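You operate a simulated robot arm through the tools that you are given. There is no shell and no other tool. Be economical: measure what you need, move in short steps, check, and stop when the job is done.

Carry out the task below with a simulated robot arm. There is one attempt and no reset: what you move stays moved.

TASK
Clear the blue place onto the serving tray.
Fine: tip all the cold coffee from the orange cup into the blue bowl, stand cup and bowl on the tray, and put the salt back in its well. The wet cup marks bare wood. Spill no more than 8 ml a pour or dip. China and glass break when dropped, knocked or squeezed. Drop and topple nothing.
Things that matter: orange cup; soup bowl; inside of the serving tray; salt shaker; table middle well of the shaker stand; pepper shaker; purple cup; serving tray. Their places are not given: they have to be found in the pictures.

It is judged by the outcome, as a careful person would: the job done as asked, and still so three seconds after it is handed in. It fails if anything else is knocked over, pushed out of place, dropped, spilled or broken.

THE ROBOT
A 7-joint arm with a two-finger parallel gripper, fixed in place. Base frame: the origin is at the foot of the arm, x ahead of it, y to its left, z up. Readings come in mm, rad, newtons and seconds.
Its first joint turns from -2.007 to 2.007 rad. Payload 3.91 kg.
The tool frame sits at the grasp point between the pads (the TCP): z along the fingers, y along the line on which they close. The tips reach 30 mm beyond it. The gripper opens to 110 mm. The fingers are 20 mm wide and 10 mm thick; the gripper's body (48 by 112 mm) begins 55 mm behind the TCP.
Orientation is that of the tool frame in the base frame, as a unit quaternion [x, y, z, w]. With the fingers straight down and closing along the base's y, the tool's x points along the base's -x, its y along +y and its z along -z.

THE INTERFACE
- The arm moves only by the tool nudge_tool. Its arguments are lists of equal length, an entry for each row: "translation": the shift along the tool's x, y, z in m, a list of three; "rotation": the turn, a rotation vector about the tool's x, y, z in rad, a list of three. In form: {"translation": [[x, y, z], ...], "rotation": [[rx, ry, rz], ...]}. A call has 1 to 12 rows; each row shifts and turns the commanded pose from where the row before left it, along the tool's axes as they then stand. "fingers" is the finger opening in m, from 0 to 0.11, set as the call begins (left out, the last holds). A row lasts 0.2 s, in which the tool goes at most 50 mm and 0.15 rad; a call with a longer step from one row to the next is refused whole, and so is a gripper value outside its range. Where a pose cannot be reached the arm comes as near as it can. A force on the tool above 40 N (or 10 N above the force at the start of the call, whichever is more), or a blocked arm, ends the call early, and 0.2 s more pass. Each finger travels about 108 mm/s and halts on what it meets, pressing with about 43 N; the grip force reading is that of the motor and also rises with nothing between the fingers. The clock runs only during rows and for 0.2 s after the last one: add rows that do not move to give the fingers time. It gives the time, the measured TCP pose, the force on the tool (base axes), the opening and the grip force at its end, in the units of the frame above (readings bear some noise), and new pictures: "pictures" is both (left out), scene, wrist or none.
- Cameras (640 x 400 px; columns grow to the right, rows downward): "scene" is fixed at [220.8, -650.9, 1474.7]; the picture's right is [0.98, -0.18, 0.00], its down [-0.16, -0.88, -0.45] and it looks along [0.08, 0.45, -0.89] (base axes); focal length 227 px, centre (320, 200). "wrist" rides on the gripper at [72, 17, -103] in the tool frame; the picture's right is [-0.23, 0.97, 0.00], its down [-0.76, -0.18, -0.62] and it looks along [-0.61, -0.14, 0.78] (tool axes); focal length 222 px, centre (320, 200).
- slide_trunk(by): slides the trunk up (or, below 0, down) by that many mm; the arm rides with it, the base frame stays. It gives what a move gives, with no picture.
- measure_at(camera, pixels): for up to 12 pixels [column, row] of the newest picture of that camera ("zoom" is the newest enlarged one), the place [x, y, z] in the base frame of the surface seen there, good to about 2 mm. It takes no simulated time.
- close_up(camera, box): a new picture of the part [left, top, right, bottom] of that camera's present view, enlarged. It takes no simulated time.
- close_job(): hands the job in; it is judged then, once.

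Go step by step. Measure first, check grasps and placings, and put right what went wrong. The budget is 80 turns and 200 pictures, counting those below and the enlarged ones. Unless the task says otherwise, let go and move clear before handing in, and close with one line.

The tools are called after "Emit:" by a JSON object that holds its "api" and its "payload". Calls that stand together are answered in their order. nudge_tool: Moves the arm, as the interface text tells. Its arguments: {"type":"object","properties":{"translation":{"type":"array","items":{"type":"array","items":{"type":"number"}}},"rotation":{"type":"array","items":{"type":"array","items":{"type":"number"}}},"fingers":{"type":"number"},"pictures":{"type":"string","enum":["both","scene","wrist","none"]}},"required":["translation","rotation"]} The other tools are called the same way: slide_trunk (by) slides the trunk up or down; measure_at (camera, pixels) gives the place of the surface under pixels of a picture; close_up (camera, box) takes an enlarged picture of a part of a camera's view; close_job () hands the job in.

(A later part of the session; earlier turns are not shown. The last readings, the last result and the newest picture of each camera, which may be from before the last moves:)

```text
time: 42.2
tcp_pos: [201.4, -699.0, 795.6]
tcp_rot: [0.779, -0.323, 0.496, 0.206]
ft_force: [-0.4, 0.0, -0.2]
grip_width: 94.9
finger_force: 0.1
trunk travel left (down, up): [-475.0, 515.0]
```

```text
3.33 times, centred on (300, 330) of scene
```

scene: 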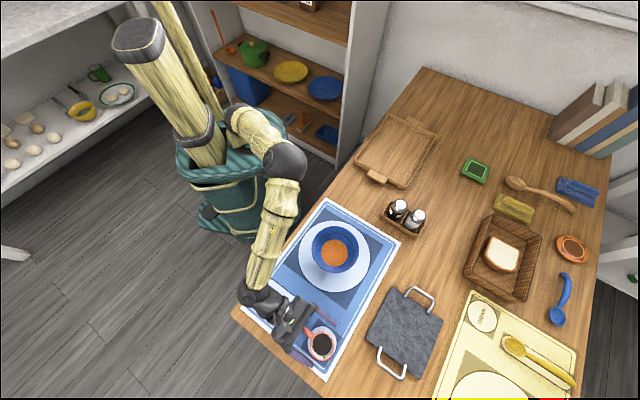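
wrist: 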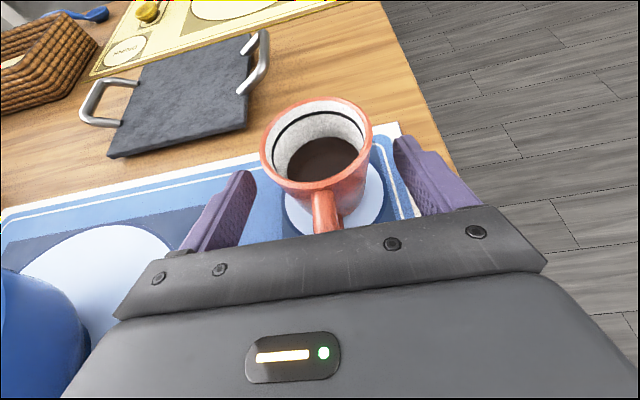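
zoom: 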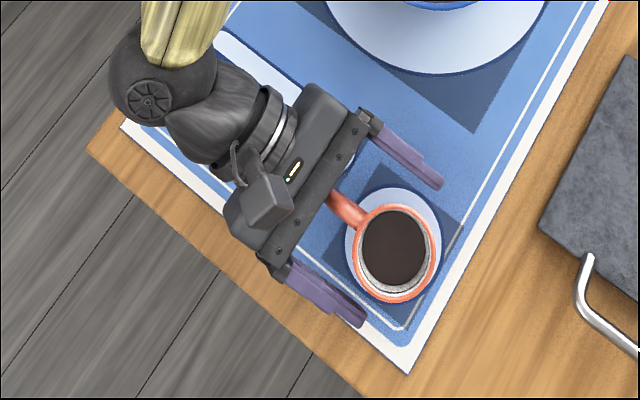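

The fingers straddle the cup, but the tips are only about 5 mm past its centre plane. I'll advance 5 mm more, which still clears the handle by about 7 mm, and then close gently in stages.

Emit:
{"api": "nudge_tool", "payload": {"translation": [[0.001, 0.0015, 0.0023], [0.001, 0, 0.0022], [0, 0, 0]], "rotation": [[0, 0, 0], [0, 0, 0], [0, 0, 0]], "fingers": 0.066}}

Emit:
{"api": "close_up", "payload": {"camera": "scene", "box": [270, 290, 360, 380]}}

```text
time: 43.0
tcp_pos: [203.1, -703.6, 797.4]
tcp_rot: [0.779, -0.323, 0.496, 0.207]
ft_force: [-0.2, 0.3, -0.2]
grip_width: 66.0
finger_force: 0.2
trunk travel left (down, up): [-475.0, 515.0]
```

scene: 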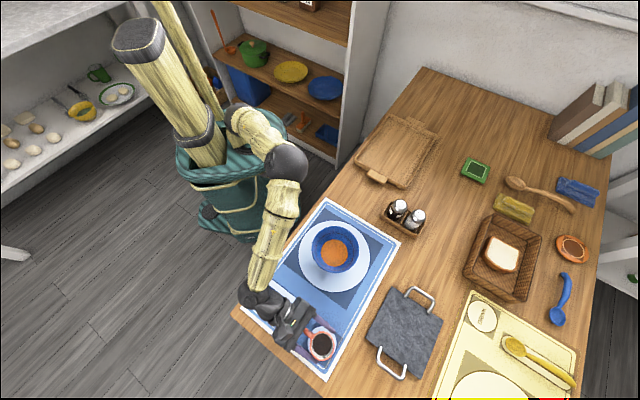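
wrist: 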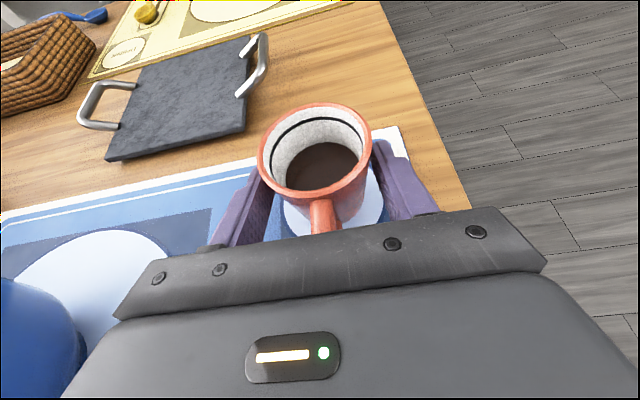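

```text
4.44 times, centred on (315, 335) of scene
```

zoom: 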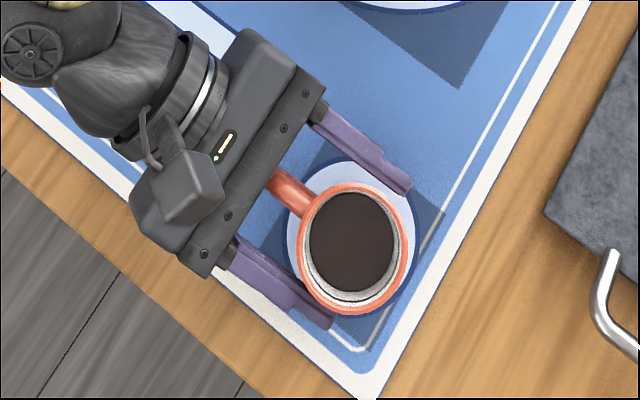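

The cup is centred between the fingers. I'm closing onto it.

Emit:
{"api": "nudge_tool", "payload": {"translation": [[0, 0, 0], [0, 0, 0], [0, 0, 0]], "rotation": [[0, 0, 0], [0, 0, 0], [0, 0, 0]], "fingers": 0.055, "pictures": "none"}}

```text
time: 43.8
tcp_pos: [203.9, -703.4, 796.4]
tcp_rot: [0.78, -0.323, 0.496, 0.206]
ft_force: [0.4, -2.1, 0.9]
grip_width: 57.9
finger_force: 43.3
trunk travel left (down, up): [-475.0, 515.0]
```

It's gripped at 57.9 mm. I'll lift 30 mm slowly, straight up.

Emit:
{"api": "nudge_tool", "payload": {"translation": [[0.0045, 0, -0.0021], [0.0045, 0, -0.0021], [0.0091, 0, -0.0042], [0.0091, 0, -0.0042], [0, 0, 0]], "rotation": [[0, 0, 0], [0, 0, 0], [0, 0, 0], [0, 0, 0], [0, 0, 0]]}}

Emit:
{"api": "close_up", "payload": {"camera": "scene", "box": [270, 290, 360, 380]}}

```text
time: 45.0
tcp_pos: [204.2, -703.7, 826.7]
tcp_rot: [0.78, -0.322, 0.496, 0.205]
ft_force: [0.1, 1.0, -1.9]
grip_width: 57.7
finger_force: 42.9
trunk travel left (down, up): [-475.0, 515.0]
```

scene: 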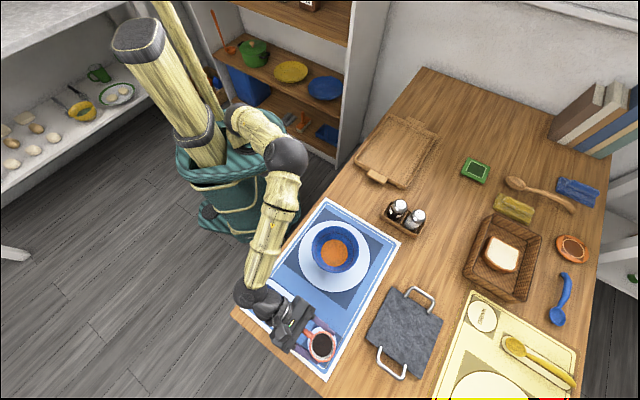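
wrist: 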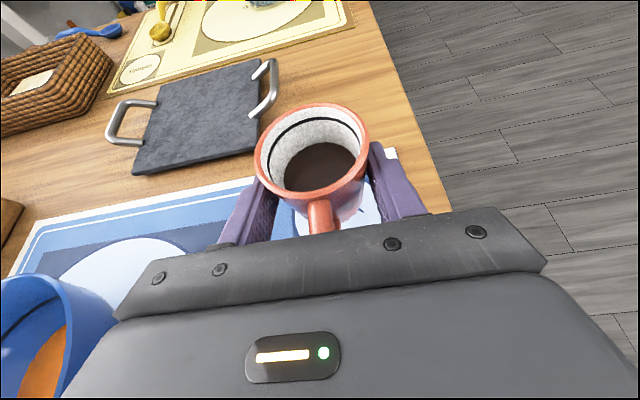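

```text
4.44 times, centred on (315, 335) of scene
```

zoom: 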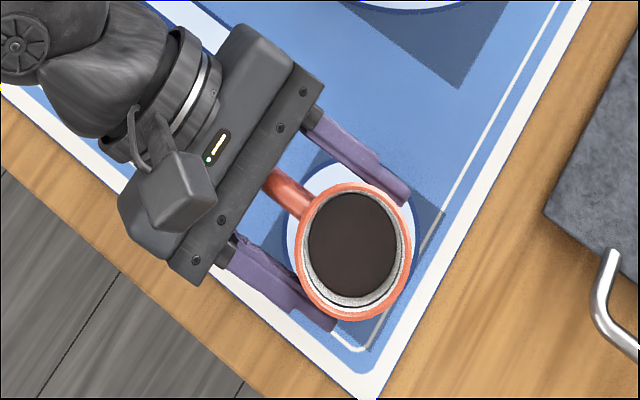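

The cup is up and level. I'll raise it to TCP z 887, then carry it smoothly to the pour point, with the cup axis at about (304,-452) so the lip will end up near the bowl's middle.

Emit:
{"api": "nudge_tool", "payload": {"translation": [[0.0136, 0, -0.0063], [0.0136, 0, -0.0063], [0.0136, 0, -0.0063], [0.0136, 0, -0.0063], [0, 0, 0]], "rotation": [[0, 0, 0], [0, 0, 0], [0, 0, 0], [0, 0, 0], [0, 0, 0]], "pictures": "none"}}

Emit:
{"api": "nudge_tool", "payload": {"translation": [[-0.0023, -0.0107, -0.0049], [-0.0046, -0.0226, -0.0101], [-0.0055, -0.0263, -0.0118], [-0.0055, -0.0263, -0.0118], [-0.0055, -0.0263, -0.0118], [-0.0055, -0.0263, -0.0118], [-0.0055, -0.0263, -0.0118], [-0.0055, -0.0263, -0.0118], [-0.0055, -0.0263, -0.0118], [-0.0046, -0.0203, -0.0088], [-0.0023, -0.0111, -0.005], [0, 0, 0]], "rotation": [[0, 0, 0], [0, 0, 0], [0, 0, 0], [0, 0, 0], [0, 0, 0], [0, 0, 0], [0, 0, 0], [0, 0, 0], [0, 0, 0], [0, 0, 0], [0, 0, 0], [0, 0, 0]]}}

Emit:
{"api": "close_up", "payload": {"camera": "scene", "box": [270, 190, 400, 300]}}

```text
time: 46.2
tcp_pos: [204.2, -702.9, 886.4]
tcp_rot: [0.779, -0.322, 0.497, 0.206]
ft_force: [-0.4, 0.9, -1.4]
grip_width: 57.4
finger_force: 43.4
trunk travel left (down, up): [-475.0, 515.0]
```

```text
time: 48.8
tcp_pos: [294.7, -441.1, 886.0]
tcp_rot: [0.78, -0.322, 0.496, 0.205]
ft_force: [-0.4, -0.1, -1.8]
grip_width: 57.7
finger_force: 42.8
trunk travel left (down, up): [-475.0, 515.0]
```

scene: 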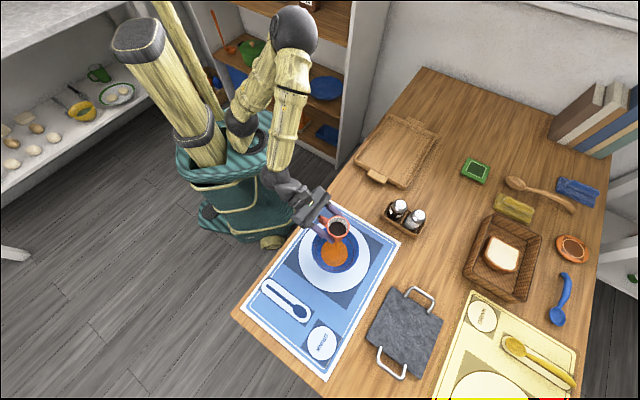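
wrist: 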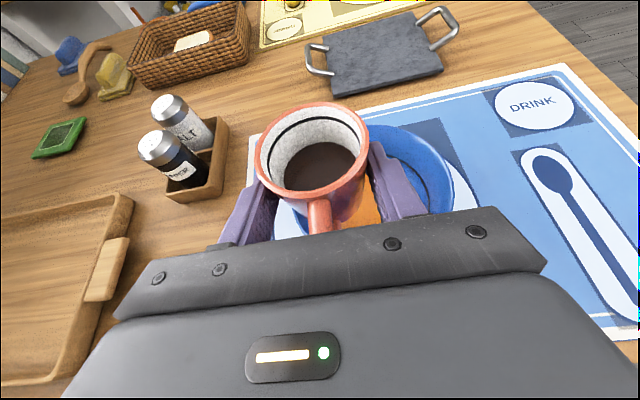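

```text
3.64 times, centred on (335, 245) of scene
```

zoom: 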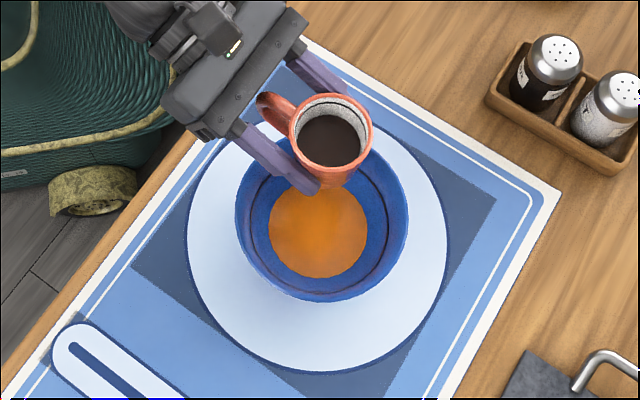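

The cup is beside the bowl centre, as planned. I'll tilt 40° first, then continue slowly through the start of the pour.

Emit:
{"api": "nudge_tool", "payload": {"translation": [[0, 0, 0], [0, 0, 0], [0, 0, 0], [0, 0, 0], [0, 0, 0], [0, 0, 0], [0, 0, 0], [0, 0, 0], [0, 0, 0], [0, 0, 0]], "rotation": [[0.0338, 0, 0.0725], [0.0338, 0, 0.0725], [0.0338, 0, 0.0725], [0.0338, 0, 0.0725], [0.0338, 0, 0.0725], [0.0338, 0, 0.0725], [0.0338, 0, 0.0725], [0.0338, 0, 0.0725], [0.0338, 0, 0.0725], [0, 0, 0]]}}

Emit:
{"api": "close_up", "payload": {"camera": "scene", "box": [270, 190, 400, 300]}}

```text
time: 51.0
tcp_pos: [292.9, -440.5, 885.5]
tcp_rot: [0.657, -0.476, 0.579, -0.081]
ft_force: [-0.1, 0.6, -2.1]
grip_width: 57.3
finger_force: 42.8
trunk travel left (down, up): [-475.0, 515.0]
```

scene: 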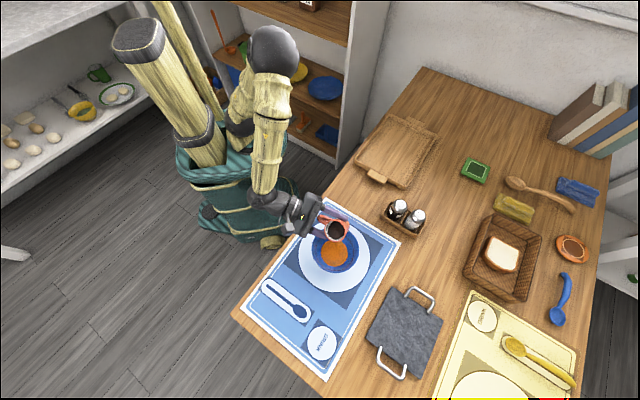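
wrist: 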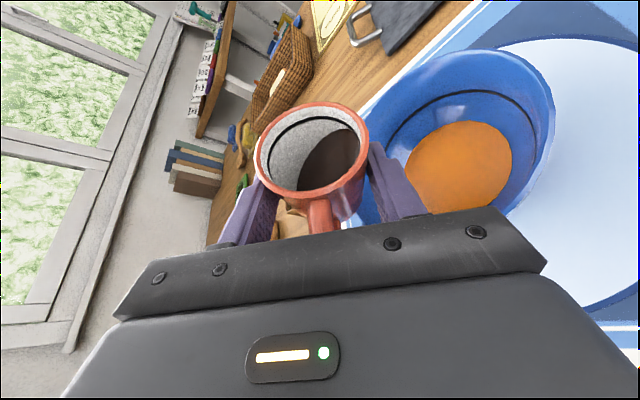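

```text
3.64 times, centred on (335, 245) of scene
```

zoom: 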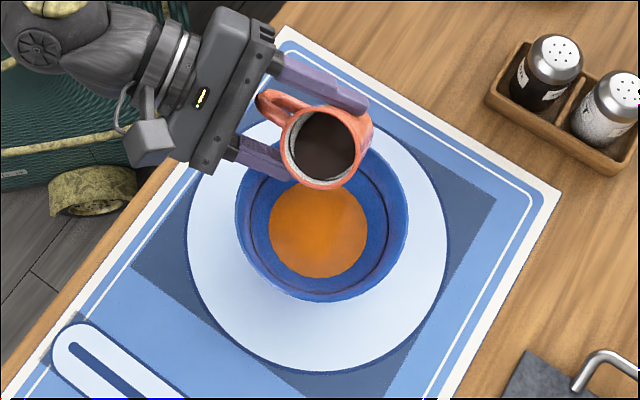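

At 41° the lip (around 310,185 in the zoom) is over the bowl and nothing has poured yet. I'll continue slowly.

Emit:
{"api": "nudge_tool", "payload": {"translation": [[0, 0, 0], [0, 0, 0], [0, 0, 0], [0, 0, 0], [0, 0, 0], [0, 0, 0], [0, 0, 0], [0, 0, 0], [0, 0, 0], [0, 0, 0], [0, 0, 0], [0, 0, 0]], "rotation": [[0.0127, 0, 0.0272], [0.0127, 0, 0.0272], [0.0127, 0, 0.0272], [0.0127, 0, 0.0272], [0.0127, 0, 0.0272], [0.0127, 0, 0.0272], [0.0127, 0, 0.0272], [0.0127, 0, 0.0272], [0.0127, 0, 0.0272], [0.0127, 0, 0.0272], [0, 0, 0], [0, 0, 0]]}}

Emit:
{"api": "close_up", "payload": {"camera": "scene", "box": [270, 190, 400, 300]}}

```text
time: 53.6
tcp_pos: [293.8, -439.9, 886.6]
tcp_rot: [0.579, -0.525, 0.59, -0.201]
ft_force: [-0.3, -0.7, -2.0]
grip_width: 57.5
finger_force: 42.8
trunk travel left (down, up): [-475.0, 515.0]
```

scene: 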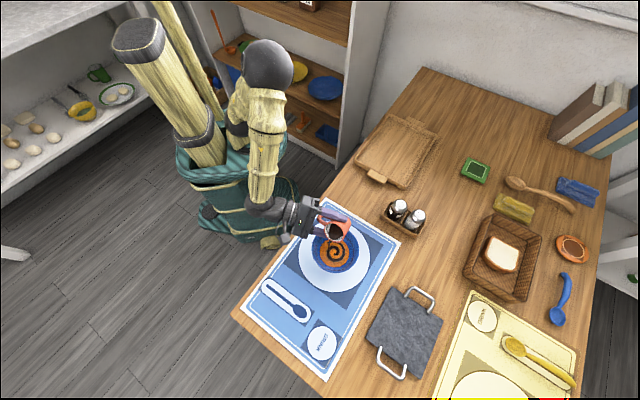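
wrist: 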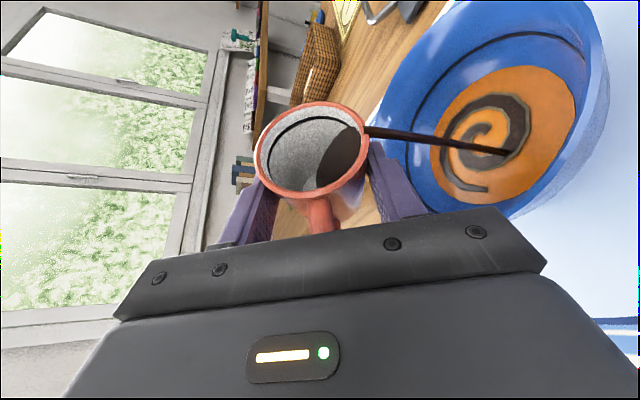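

```text
3.64 times, centred on (335, 245) of scene
```

zoom: 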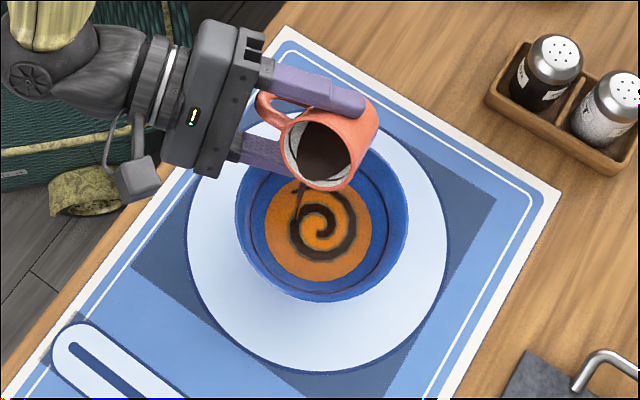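

A thin stream is landing inside the bowl. I'll continue tilting.

Emit:
{"api": "nudge_tool", "payload": {"translation": [[0, 0, 0], [0, 0, 0], [0, 0, 0], [0, 0, 0], [0, 0, 0], [0, 0, 0], [0, 0, 0], [0, 0, 0], [0, 0, 0], [0, 0, 0], [0, 0, 0], [0, 0, 0]], "rotation": [[0.0127, 0, 0.0272], [0.0127, 0, 0.0272], [0.0127, 0, 0.0272], [0.0127, 0, 0.0272], [0.0127, 0, 0.0272], [0.0127, 0, 0.0272], [0.0127, 0, 0.0272], [0.0127, 0, 0.0272], [0.0127, 0, 0.0272], [0.0127, 0, 0.0272], [0.0127, 0, 0.0272], [0.0127, 0, 0.0272]], "pictures": "wrist"}}

Emit:
{"api": "nudge_tool", "payload": {"translation": [[0, 0, 0], [0, 0, 0], [0, 0, 0], [0, 0, 0], [0, 0, 0], [0, 0, 0], [0, 0, 0], [0, 0, 0], [0, 0, 0], [0, 0, 0], [0, 0, 0], [0, 0, 0]], "rotation": [[0.0169, 0, 0.03625], [0.0169, 0, 0.03625], [0.0169, 0, 0.03625], [0.0169, 0, 0.03625], [0.0169, 0, 0.03625], [0.0169, 0, 0.03625], [0.0169, 0, 0.03625], [0.0169, 0, 0.03625], [0.0169, 0, 0.03625], [0.0169, 0, 0.03625], [0, 0, 0], [0, 0, 0]]}}

Emit:
{"api": "close_up", "payload": {"camera": "scene", "box": [270, 190, 400, 300]}}

```text
time: 56.2
tcp_pos: [292.4, -440.8, 885.7]
tcp_rot: [0.47, -0.564, 0.589, -0.337]
ft_force: [-0.1, -0.2, -1.4]
grip_width: 57.1
finger_force: 42.8
trunk travel left (down, up): [-475.0, 515.0]
```

wrist: 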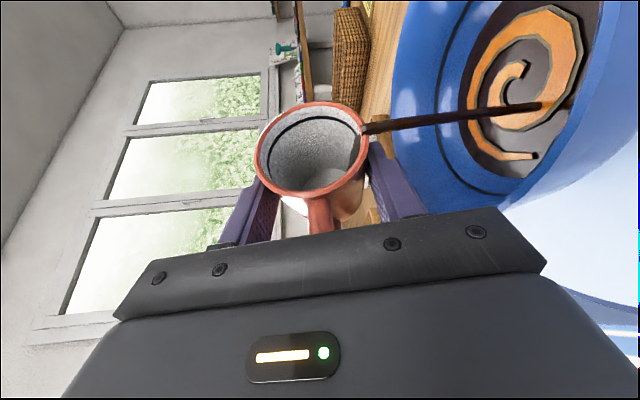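

```text
time: 58.8
tcp_pos: [292.8, -440.2, 884.9]
tcp_rot: [-0.331, 0.589, -0.563, 0.477]
ft_force: [-0.1, 0.2, -1.6]
grip_width: 57.3
finger_force: 42.9
trunk travel left (down, up): [-475.0, 515.0]
```

scene: 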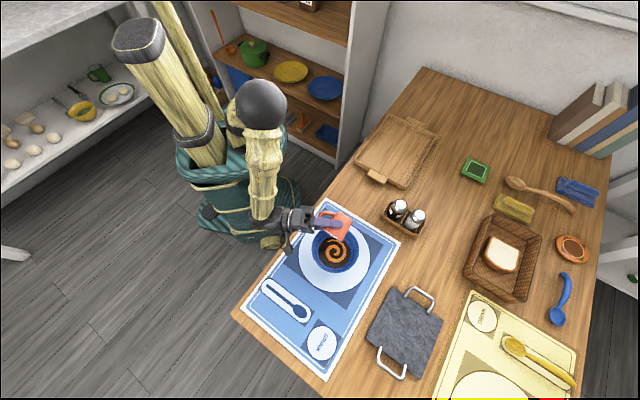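
wrist: 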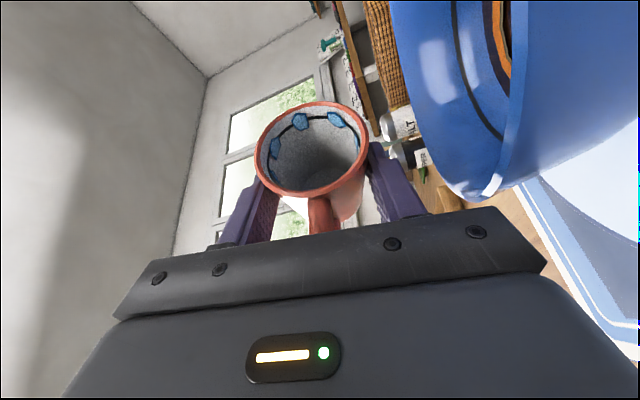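

```text
3.64 times, centred on (335, 245) of scene
```

zoom: 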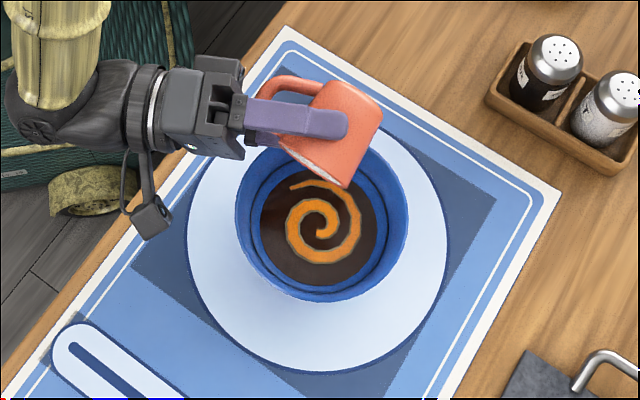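

Most of the coffee is out and the stream has stopped at about 98° tilt. I'll tilt further to about 122° and wait, so the last drops run out.

Emit:
{"api": "nudge_tool", "payload": {"translation": [[0, 0, 0], [0, 0, 0], [0, 0, 0], [0, 0, 0], [0, 0, 0], [0, 0, 0], [0, 0, 0], [0, 0, 0], [0, 0, 0], [0, 0, 0], [0, 0, 0], [0, 0, 0]], "rotation": [[0.0169, 0, 0.03625], [0.0169, 0, 0.03625], [0.0169, 0, 0.03625], [0.0169, 0, 0.03625], [0.0169, 0, 0.03625], [0.0169, 0, 0.03625], [0.0169, 0, 0.03625], [0.0169, 0, 0.03625], [0.0169, 0, 0.03625], [0.0169, 0, 0.03625], [0, 0, 0], [0, 0, 0]], "pictures": "none"}}

Emit:
{"api": "nudge_tool", "payload": {"translation": [[0, 0, 0], [0, 0, 0], [0, 0, 0], [0, 0, 0], [0, 0, 0], [0, 0, 0]], "rotation": [[0, 0, 0], [0, 0, 0], [0, 0, 0], [0, 0, 0], [0, 0, 0], [0, 0, 0]]}}

Emit:
{"api": "close_up", "payload": {"camera": "wrist", "box": [240, 80, 400, 220]}}

Emit:
{"api": "close_up", "payload": {"camera": "scene", "box": [270, 190, 400, 300]}}

```text
time: 61.4
tcp_pos: [292.6, -440.8, 886.2]
tcp_rot: [-0.178, 0.589, -0.516, 0.596]
ft_force: [0.3, 0.8, -2.9]
grip_width: 57.1
finger_force: 42.8
trunk travel left (down, up): [-475.0, 515.0]
```

```text
time: 62.8
tcp_pos: [292.7, -440.3, 886.4]
tcp_rot: [-0.178, 0.589, -0.515, 0.596]
ft_force: [0.5, -0.5, -1.0]
grip_width: 57.2
finger_force: 42.8
trunk travel left (down, up): [-475.0, 515.0]
```

scene: 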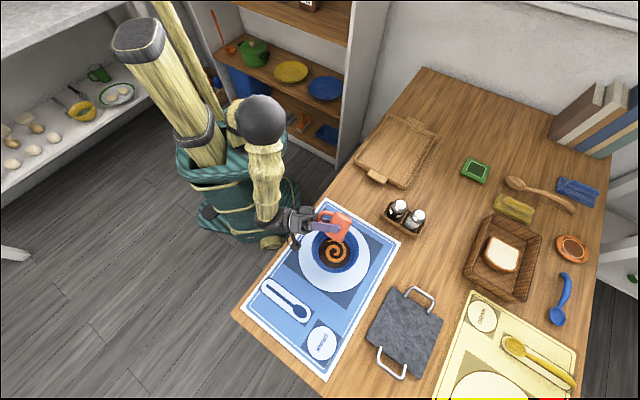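
wrist: 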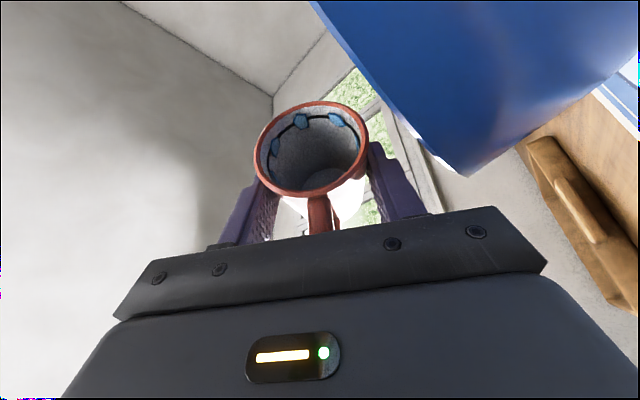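

```text
2.86 times, centred on (320, 150) of wrist
```

zoom: 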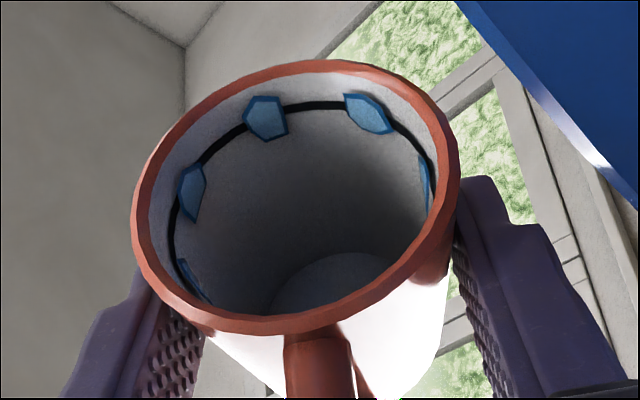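

```text
3.64 times, centred on (335, 245) of scene
```

zoom: 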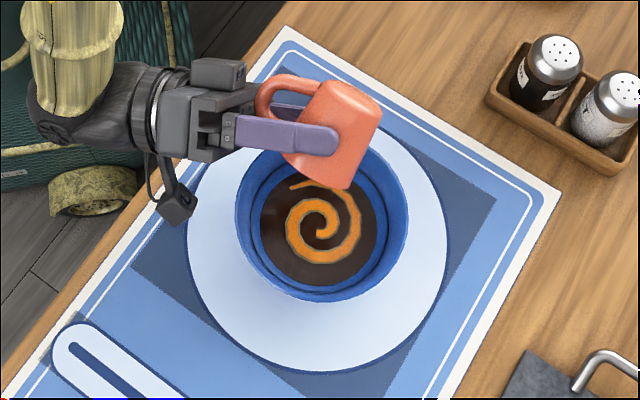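

The cup looks empty (only blue wet marks show) and nothing is spilled on the mat. I'll rotate upright again, then yaw 30° toward the tray, and check the shelf side panel for clearance.

Emit:
{"api": "nudge_tool", "payload": {"translation": [[0, 0, 0], [0, 0, 0], [0, 0, 0], [0, 0, 0], [0, 0, 0], [0, 0, 0], [0, 0, 0], [0, 0, 0], [0, 0, 0], [0, 0, 0], [0, 0, 0], [0, 0, 0]], "rotation": [[-0.0576, 0, -0.1235], [-0.0576, 0, -0.1235], [-0.0576, 0, -0.1235], [-0.0576, 0, -0.1235], [-0.0576, 0, -0.1235], [-0.0576, 0, -0.1235], [-0.0576, 0, -0.1235], [-0.0576, 0, -0.1235], [-0.0576, 0, -0.1235], [-0.0576, 0, -0.1235], [-0.0576, 0, -0.1235], [-0.0576, 0, -0.1235]], "pictures": "none"}}

Emit:
{"api": "nudge_tool", "payload": {"translation": [[0, 0, 0], [0, 0, 0], [0, 0, 0], [0, 0, 0], [0.0181, 0, -0.0085], [0, 0, 0], [0, 0, 0], [0, 0, 0], [0, 0, 0], [0, 0, 0]], "rotation": [[-0.0576, 0, -0.1235], [-0.0576, 0, -0.1235], [-0.0576, 0, -0.1235], [-0.0576, 0, -0.1235], [0, 0, 0], [0.1187, 0, -0.0554], [0.1187, 0, -0.0554], [0.1187, 0, -0.0554], [0.1187, 0, -0.0554], [0, 0, 0]]}}

Emit:
{"api": "measure_at", "payload": {"camera": "scene", "pixels": [[338, 162], [362, 90], [382, 10], [345, 130], [350, 60], [366, 172], [380, 110], [326, 150]]}}

```text
time: 65.4
tcp_pos: [292.7, -440.2, 886.5]
tcp_rot: [0.695, -0.443, 0.566, -0.01]
ft_force: [0.5, 0.3, -1.6]
grip_width: 57.0
finger_force: 42.8
trunk travel left (down, up): [-475.0, 515.0]
```

```text
time: 67.6
tcp_pos: [293.4, -440.8, 906.5]
tcp_rot: [0.836, -0.109, 0.534, 0.07]
ft_force: [0.4, 0.3, 0.2]
grip_width: 57.0
finger_force: 42.9
trunk travel left (down, up): [-475.0, 515.0]
```

scene: 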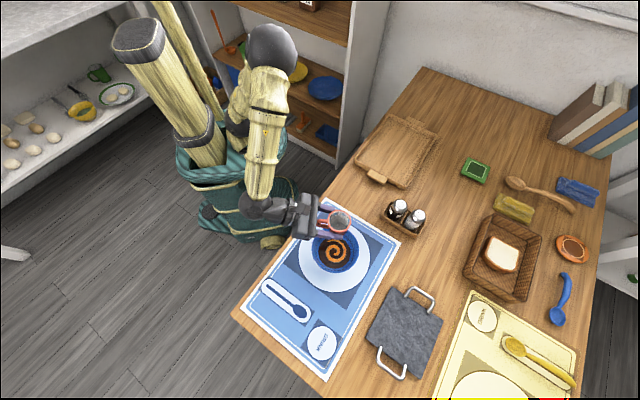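
wrist: 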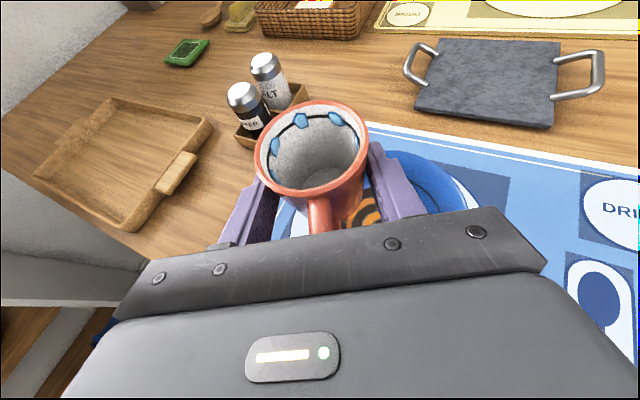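

```text
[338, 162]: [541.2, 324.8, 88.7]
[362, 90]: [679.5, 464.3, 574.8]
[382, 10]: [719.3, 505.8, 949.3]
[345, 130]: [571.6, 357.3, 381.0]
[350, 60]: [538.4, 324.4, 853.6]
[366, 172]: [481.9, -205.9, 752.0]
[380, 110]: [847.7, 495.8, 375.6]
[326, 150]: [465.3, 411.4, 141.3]
```

The path to the tray is clear; the shelf panel is at y > 320. I'll carry the cup to above the far half of the tray, at cup centre (672,-84).

Emit:
{"api": "nudge_tool", "payload": {"translation": [[0.0051, -0.0209, 0.011], [0.0098, -0.04, 0.0211], [0.0098, -0.04, 0.0211], [0.0098, -0.04, 0.0211], [0.0098, -0.04, 0.0211], [0.0098, -0.04, 0.0211], [0.0098, -0.04, 0.0211], [0.0098, -0.04, 0.0211], [0.0098, -0.04, 0.0211], [0.0098, -0.04, 0.0211], [0.0098, -0.04, 0.0211], [0.0059, -0.0218, 0.0114]], "rotation": [[0, 0, 0], [0, 0, 0], [0, 0, 0], [0, 0, 0], [0, 0, 0], [0, 0, 0], [0, 0, 0], [0, 0, 0], [0, 0, 0], [0, 0, 0], [0, 0, 0], [0, 0, 0]]}}

Emit:
{"api": "close_up", "payload": {"camera": "scene", "box": [330, 80, 470, 200]}}

```text
time: 70.2
tcp_pos: [655.0, -78.6, 905.2]
tcp_rot: [0.836, -0.11, 0.532, 0.07]
ft_force: [0.0, 0.2, -2.0]
grip_width: 56.8
finger_force: 43.3
trunk travel left (down, up): [-475.0, 515.0]
```

scene: 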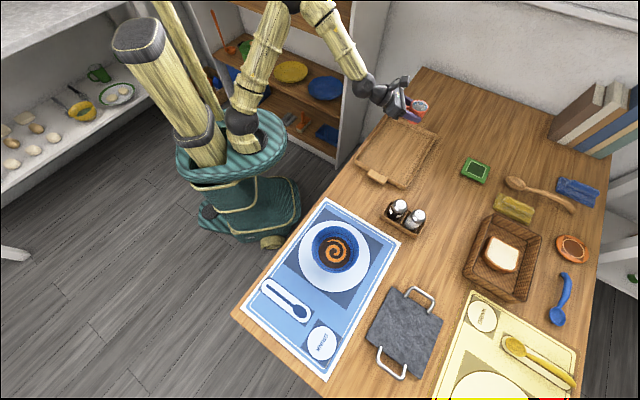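
wrist: 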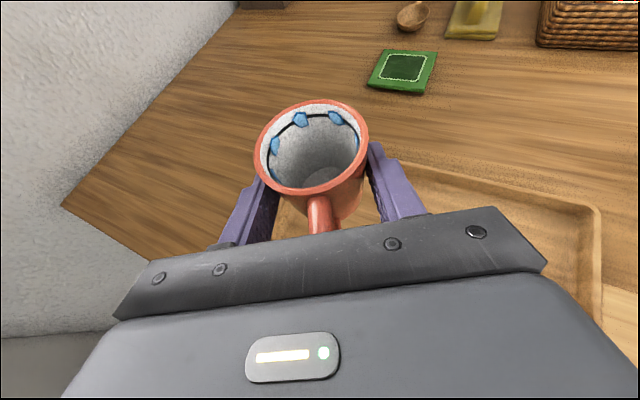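

```text
3.33 times, centred on (400, 140) of scene
```

zoom: 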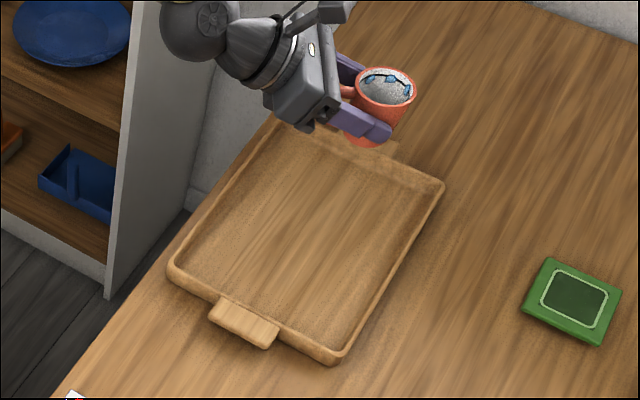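

The cup's high position explains the parallax; its projected footprint is around (330,198) in the zoom, inside the tray. I'll check the inner floor edges there.

Emit:
{"api": "measure_at", "payload": {"camera": "zoom", "pixels": [[330, 198], [283, 140], [425, 190], [330, 345], [185, 262], [400, 170], [230, 200], [375, 270], [255, 305], [436, 183], [172, 265], [338, 357]]}}

```text
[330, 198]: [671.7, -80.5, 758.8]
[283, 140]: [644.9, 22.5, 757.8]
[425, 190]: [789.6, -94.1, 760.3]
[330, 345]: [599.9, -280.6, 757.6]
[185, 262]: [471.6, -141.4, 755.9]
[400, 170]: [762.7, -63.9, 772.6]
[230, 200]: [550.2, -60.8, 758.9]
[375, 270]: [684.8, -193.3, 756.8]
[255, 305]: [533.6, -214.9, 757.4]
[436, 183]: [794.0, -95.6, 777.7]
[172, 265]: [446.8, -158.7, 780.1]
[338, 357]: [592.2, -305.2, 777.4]
```

The cup is over the middle of the tray's far half. I'll lower it to about 10 mm above the floor.

Emit:
{"api": "nudge_tool", "payload": {"translation": [[-0.0172, 0, 0.008], [-0.0172, 0, 0.008], [-0.0172, 0, 0.008], [-0.0172, 0, 0.008], [-0.0127, 0, 0.0059], [0, 0, 0]], "rotation": [[0, 0, 0], [0, 0, 0], [0, 0, 0], [0, 0, 0], [0, 0, 0], [0, 0, 0]]}}

Emit:
{"api": "close_up", "payload": {"camera": "scene", "box": [330, 80, 470, 200]}}

```text
time: 71.6
tcp_pos: [656.3, -77.9, 814.3]
tcp_rot: [0.836, -0.11, 0.533, 0.07]
ft_force: [0.0, -0.2, -1.2]
grip_width: 57.0
finger_force: 43.2
trunk travel left (down, up): [-475.0, 515.0]
```

scene: 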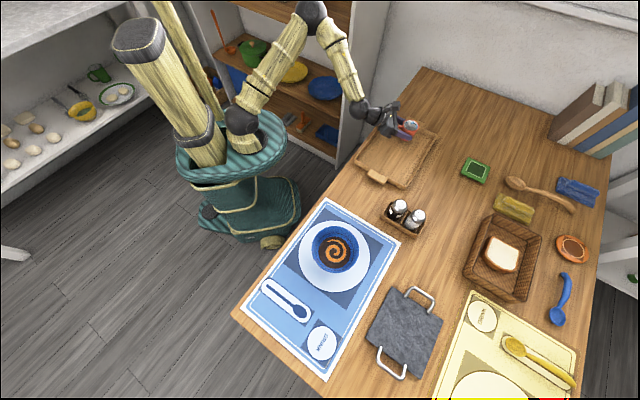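
wrist: 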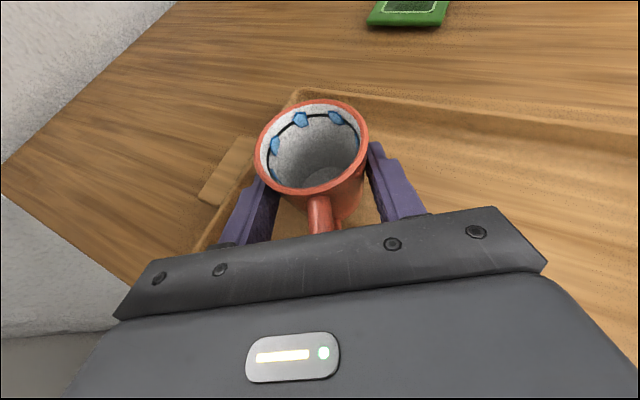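

```text
3.33 times, centred on (400, 140) of scene
```

zoom: 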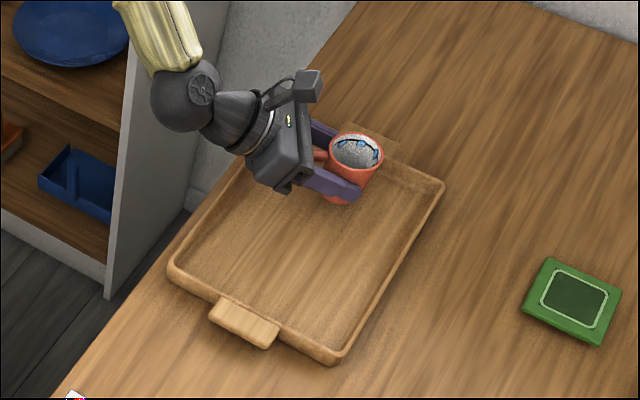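

The cup is hovering inside the rim. I'll lower in small steps toward contact at about TCP 800.

Emit:
{"api": "nudge_tool", "payload": {"translation": [[-0.0045, 0, 0.0021], [-0.0036, 0, 0.0017], [-0.0018, 0, 0.0008], [0, 0, 0]], "rotation": [[0, 0, 0], [0, 0, 0], [0, 0, 0], [0, 0, 0]], "pictures": "none"}}

Emit:
{"api": "nudge_tool", "payload": {"translation": [[-0.0009, 0, 0.0004], [-0.0009, 0, 0.0004], [0, 0, 0]], "rotation": [[0, 0, 0], [0, 0, 0], [0, 0, 0]], "pictures": "none"}}

```text
time: 72.6
tcp_pos: [655.9, -78.5, 804.1]
tcp_rot: [0.836, -0.11, 0.533, 0.07]
ft_force: [0.4, 0.2, -0.9]
grip_width: 57.3
finger_force: 43.1
trunk travel left (down, up): [-475.0, 515.0]
```

```text
time: 73.4
tcp_pos: [655.6, -78.6, 803.5]
tcp_rot: [0.836, -0.109, 0.533, 0.07]
ft_force: [-0.3, 1.1, -2.4]
grip_width: 56.9
finger_force: 43.0
trunk travel left (down, up): [-475.0, 515.0]
```

No contact yet at 803, so I'll continue down 1 mm at a time.

Emit:
{"api": "nudge_tool", "payload": {"translation": [[-0.0009, 0, 0.0004], [0, 0, 0]], "rotation": [[0, 0, 0], [0, 0, 0]], "pictures": "none"}}

Emit:
{"api": "nudge_tool", "payload": {"translation": [[-0.0009, 0, 0.0004], [0, 0, 0]], "rotation": [[0, 0, 0], [0, 0, 0]], "pictures": "none"}}

Emit:
{"api": "close_up", "payload": {"camera": "scene", "box": [370, 100, 440, 160]}}

```text
time: 74.0
tcp_pos: [655.4, -79.3, 802.7]
tcp_rot: [0.836, -0.11, 0.534, 0.07]
ft_force: [-0.6, -0.1, -0.4]
grip_width: 56.8
finger_force: 42.7
trunk travel left (down, up): [-475.0, 515.0]
```

```text
time: 74.6
tcp_pos: [655.7, -78.5, 800.9]
tcp_rot: [0.836, -0.108, 0.534, 0.069]
ft_force: [1.5, 1.2, -1.5]
grip_width: 57.0
finger_force: 43.4
trunk travel left (down, up): [-475.0, 515.0]
```

```text
6.67 times, centred on (405, 130) of scene
```

zoom: 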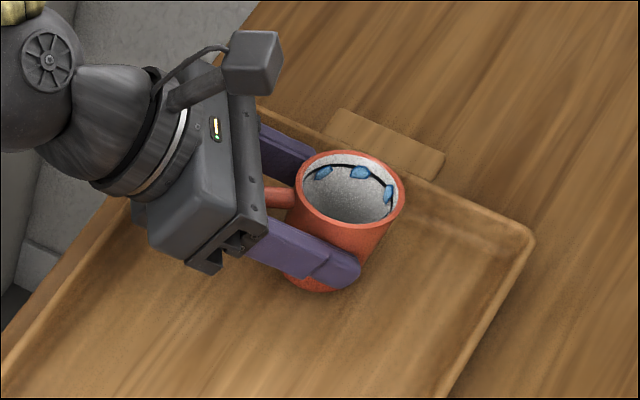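

Emit:
{"api": "nudge_tool", "payload": {"translation": [[-0.0009, 0, 0.0004], [0, 0, 0]], "rotation": [[0, 0, 0], [0, 0, 0]], "pictures": "none"}}

Emit:
{"api": "measure_at", "payload": {"camera": "zoom", "pixels": [[403, 195], [300, 195], [350, 154], [345, 228], [320, 285], [345, 290], [360, 230]]}}

```text
time: 75.2
tcp_pos: [655.9, -78.3, 801.4]
tcp_rot: [0.836, -0.11, 0.534, 0.071]
ft_force: [-0.6, 0.4, -1.3]
grip_width: 57.1
finger_force: 43.0
trunk travel left (down, up): [-475.0, 515.0]
```

```text
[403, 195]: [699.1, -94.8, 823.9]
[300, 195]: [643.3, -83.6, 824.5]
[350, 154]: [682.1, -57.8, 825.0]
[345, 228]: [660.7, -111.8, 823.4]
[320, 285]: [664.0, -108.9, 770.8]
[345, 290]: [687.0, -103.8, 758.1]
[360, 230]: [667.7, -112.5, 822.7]
```

The rim reads z 824 against about 821.5 expected when standing, so roughly 2 mm remain. I'll go on in small steps.

Emit:
{"api": "nudge_tool", "payload": {"translation": [[-0.0009, 0, 0.0004], [0, 0, 0]], "rotation": [[0, 0, 0], [0, 0, 0]], "pictures": "none"}}

Emit:
{"api": "nudge_tool", "payload": {"translation": [[-0.0009, 0, 0.0004], [0, 0, 0]], "rotation": [[0, 0, 0], [0, 0, 0]], "pictures": "none"}}

```text
time: 75.8
tcp_pos: [656.1, -78.7, 798.6]
tcp_rot: [0.836, -0.11, 0.534, 0.071]
ft_force: [-0.1, -0.5, -0.9]
grip_width: 57.0
finger_force: 42.8
trunk travel left (down, up): [-475.0, 515.0]
```

```text
time: 76.4
tcp_pos: [655.5, -78.9, 798.8]
tcp_rot: [0.836, -0.109, 0.534, 0.069]
ft_force: [0.4, 1.3, 3.7]
grip_width: 57.1
finger_force: 43.1
trunk travel left (down, up): [-475.0, 515.0]
```

Contact shows now (+3.7 N). I'll open the fingers to 76 mm and look.

Emit:
{"api": "nudge_tool", "payload": {"translation": [[0, 0, 0], [0, 0, 0], [0, 0, 0]], "rotation": [[0, 0, 0], [0, 0, 0], [0, 0, 0]], "fingers": 0.076}}

Emit:
{"api": "close_up", "payload": {"camera": "scene", "box": [370, 100, 440, 160]}}

```text
time: 77.2
tcp_pos: [655.7, -79.1, 797.5]
tcp_rot: [0.836, -0.11, 0.533, 0.071]
ft_force: [0.4, 0.2, 0.5]
grip_width: 76.0
finger_force: 0.1
trunk travel left (down, up): [-475.0, 515.0]
```

scene: 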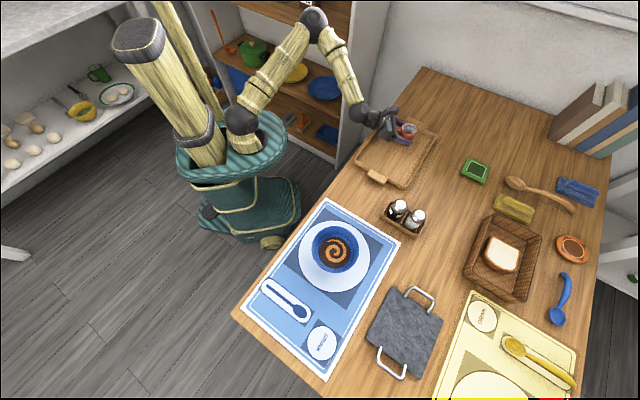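
wrist: 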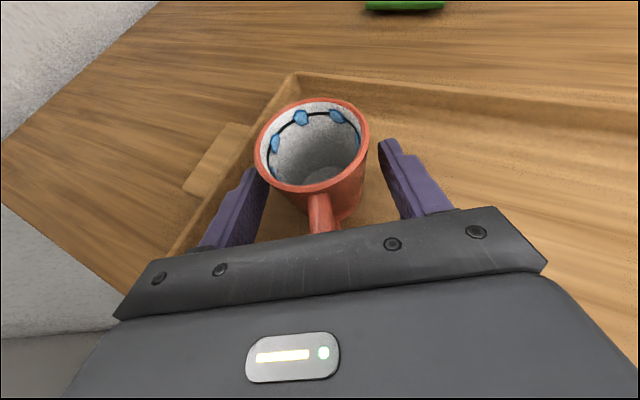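

```text
6.67 times, centred on (405, 130) of scene
```

zoom: 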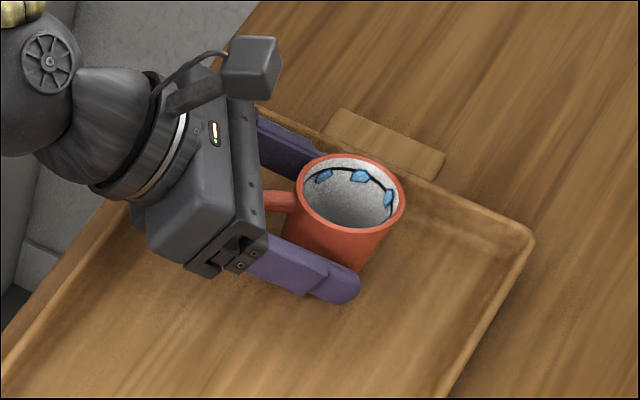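

The cup stands free. I'll withdraw straight back along the fingers, then up.

Emit:
{"api": "nudge_tool", "payload": {"translation": [[0, 0, -0.015], [0, 0, -0.02], [0, 0, -0.03], [0, 0, -0.04], [0, 0, -0.04], [0.03, 0, -0.03], [0.03, 0, -0.03]], "rotation": [[0, 0, 0], [0, 0, 0], [0, 0, 0], [0, 0, 0], [0, 0, 0], [0, 0, 0], [0, 0, 0]]}}

Emit:
{"api": "close_up", "payload": {"camera": "scene", "box": [340, 90, 460, 200]}}

Emit:
{"api": "close_up", "payload": {"camera": "scene", "box": [290, 210, 380, 300]}}

```text
time: 78.8
tcp_pos: [500.5, -36.4, 940.2]
tcp_rot: [0.836, -0.109, 0.533, 0.069]
ft_force: [-0.9, -0.1, -0.8]
grip_width: 76.0
finger_force: 0.0
trunk travel left (down, up): [-475.0, 515.0]
```

scene: 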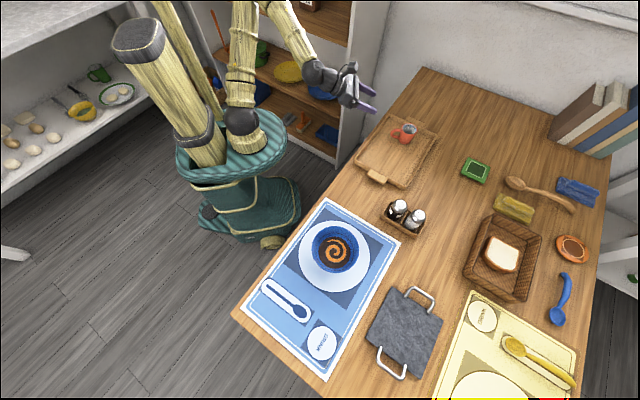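
wrist: 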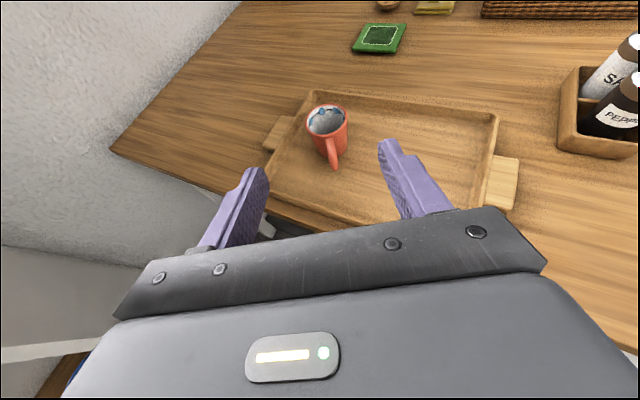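

```text
3.64 times, centred on (400, 145) of scene
```

zoom: 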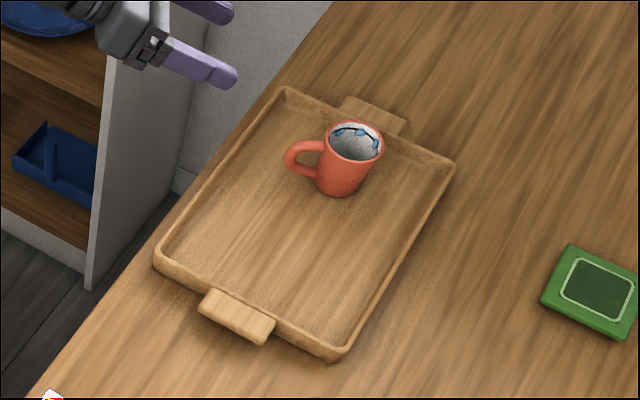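

```text
4.44 times, centred on (335, 255) of scene
```

zoom: 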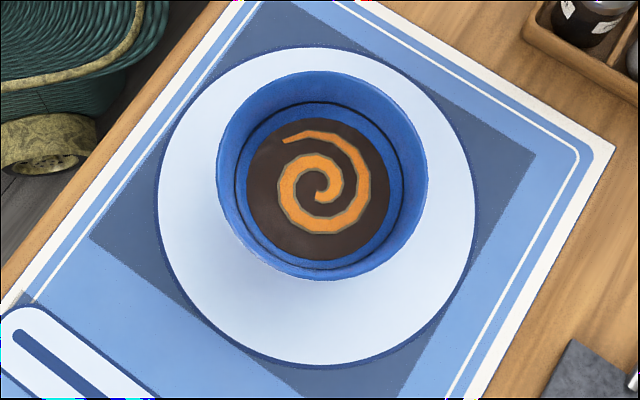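

The cup stands well on the tray. Next is the bowl: I'll measure the wall's slope and the liquid level, from rim (322,72), ring (320,103) and liquid edge (300,125) in the zoom.

Emit:
{"api": "measure_at", "payload": {"camera": "zoom", "pixels": [[322, 73], [322, 85], [322, 103], [320, 114], [318, 128], [375, 190], [218, 175], [426, 175], [322, 278], [262, 90], [250, 100], [260, 118]]}}

Emit:
{"api": "measure_at", "payload": {"camera": "wrist", "pixels": [[326, 120], [310, 125]]}}

```text
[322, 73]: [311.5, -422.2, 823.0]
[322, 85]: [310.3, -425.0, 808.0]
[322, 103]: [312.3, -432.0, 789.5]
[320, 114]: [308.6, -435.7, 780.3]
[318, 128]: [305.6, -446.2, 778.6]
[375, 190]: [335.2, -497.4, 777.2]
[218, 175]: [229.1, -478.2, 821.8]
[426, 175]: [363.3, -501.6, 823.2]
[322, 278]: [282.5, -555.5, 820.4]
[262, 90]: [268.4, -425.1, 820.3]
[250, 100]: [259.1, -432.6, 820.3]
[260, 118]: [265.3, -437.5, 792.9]
```

```text
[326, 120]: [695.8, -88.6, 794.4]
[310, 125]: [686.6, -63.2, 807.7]
```

The bowl's centre is (296,-489), rim radius 68, z 822, wall slope about 15°, liquid at z 778 (44 mm below the rim). I'll grip the rim on the robot-facing side with the tool leaned 15° to match the wall, so I'm re-orienting now.

Emit:
{"api": "nudge_tool", "payload": {"translation": [[0, 0, 0], [0, 0, 0], [0, 0, 0], [0, 0, 0], [0, 0, 0], [0, 0, 0], [0, 0, 0]], "rotation": [[0, -0.12467, 0], [0, -0.12467, 0], [0, -0.12467, 0], [0, -0.12467, 0], [0, -0.12467, 0], [0, -0.12467, 0], [0, -0.12467, 0]], "pictures": "none"}}

Emit:
{"api": "nudge_tool", "payload": {"translation": [[0, 0, 0], [0, 0, 0], [0, 0, 0], [0, 0, 0], [0, 0, 0], [0, 0, 0], [0, 0, 0], [0, 0, 0], [0, 0, 0], [0, 0, 0], [0, 0, 0], [0, 0, 0]], "rotation": [[0, 0, 0.1309], [0, 0, 0.1309], [0, 0, 0.1309], [0, 0, 0.1309], [0, 0, 0.1309], [0, 0, 0.1309], [0, 0, 0.1309], [0, 0, 0.1309], [0, 0, 0.1309], [0, 0, 0.1309], [0, 0, 0.1309], [0, 0, 0.1309]], "pictures": "none"}}

Emit:
{"api": "nudge_tool", "payload": {"translation": [[0, 0, 0], [0, 0, 0], [0, 0, 0], [0, 0, 0], [0, 0, 0], [0, 0, 0], [0, 0, 0]], "rotation": [[0, 0.0331, 0.1236], [0, 0.0331, 0.1236], [0, 0.0331, 0.1236], [0, 0.0331, 0.1236], [0, 0.0331, 0.1236], [0, 0.0331, 0.1236], [0, 0, 0]], "fingers": 0.05}}

```text
time: 80.4
tcp_pos: [510.5, -48.4, 927.1]
tcp_rot: [0.975, -0.138, 0.173, 0.035]
ft_force: [-0.4, -0.3, -1.1]
grip_width: 76.0
finger_force: 0.2
out of reach, approached as far as the arm can: row 3, 4
trunk travel left (down, up): [-475.0, 515.0]
```

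```text
time: 83.0
tcp_pos: [510.5, -46.9, 926.0]
tcp_rot: [-0.59, 0.787, -0.148, 0.099]
ft_force: [0.1, 0.3, 0.5]
grip_width: 76.1
finger_force: 0.0
trunk travel left (down, up): [-475.0, 515.0]
```

```text
time: 84.6
tcp_pos: [510.1, -49.1, 928.1]
tcp_rot: [-0.249, 0.953, -0.159, 0.068]
ft_force: [-0.3, 0.3, -1.1]
grip_width: 50.2
finger_force: 0.1
trunk travel left (down, up): [-475.0, 515.0]
```

scene: 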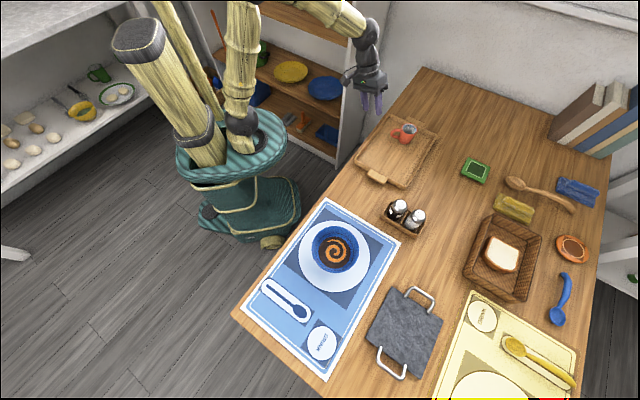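
wrist: 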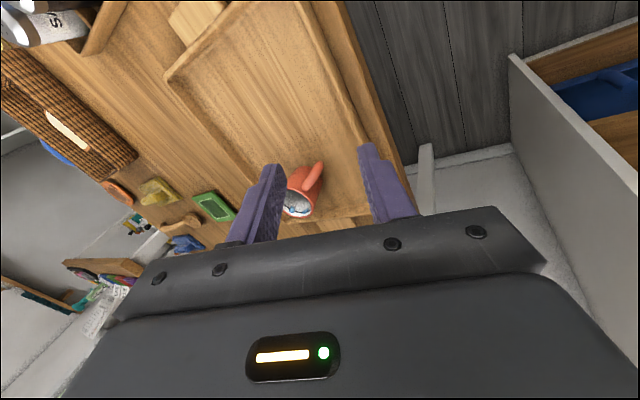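

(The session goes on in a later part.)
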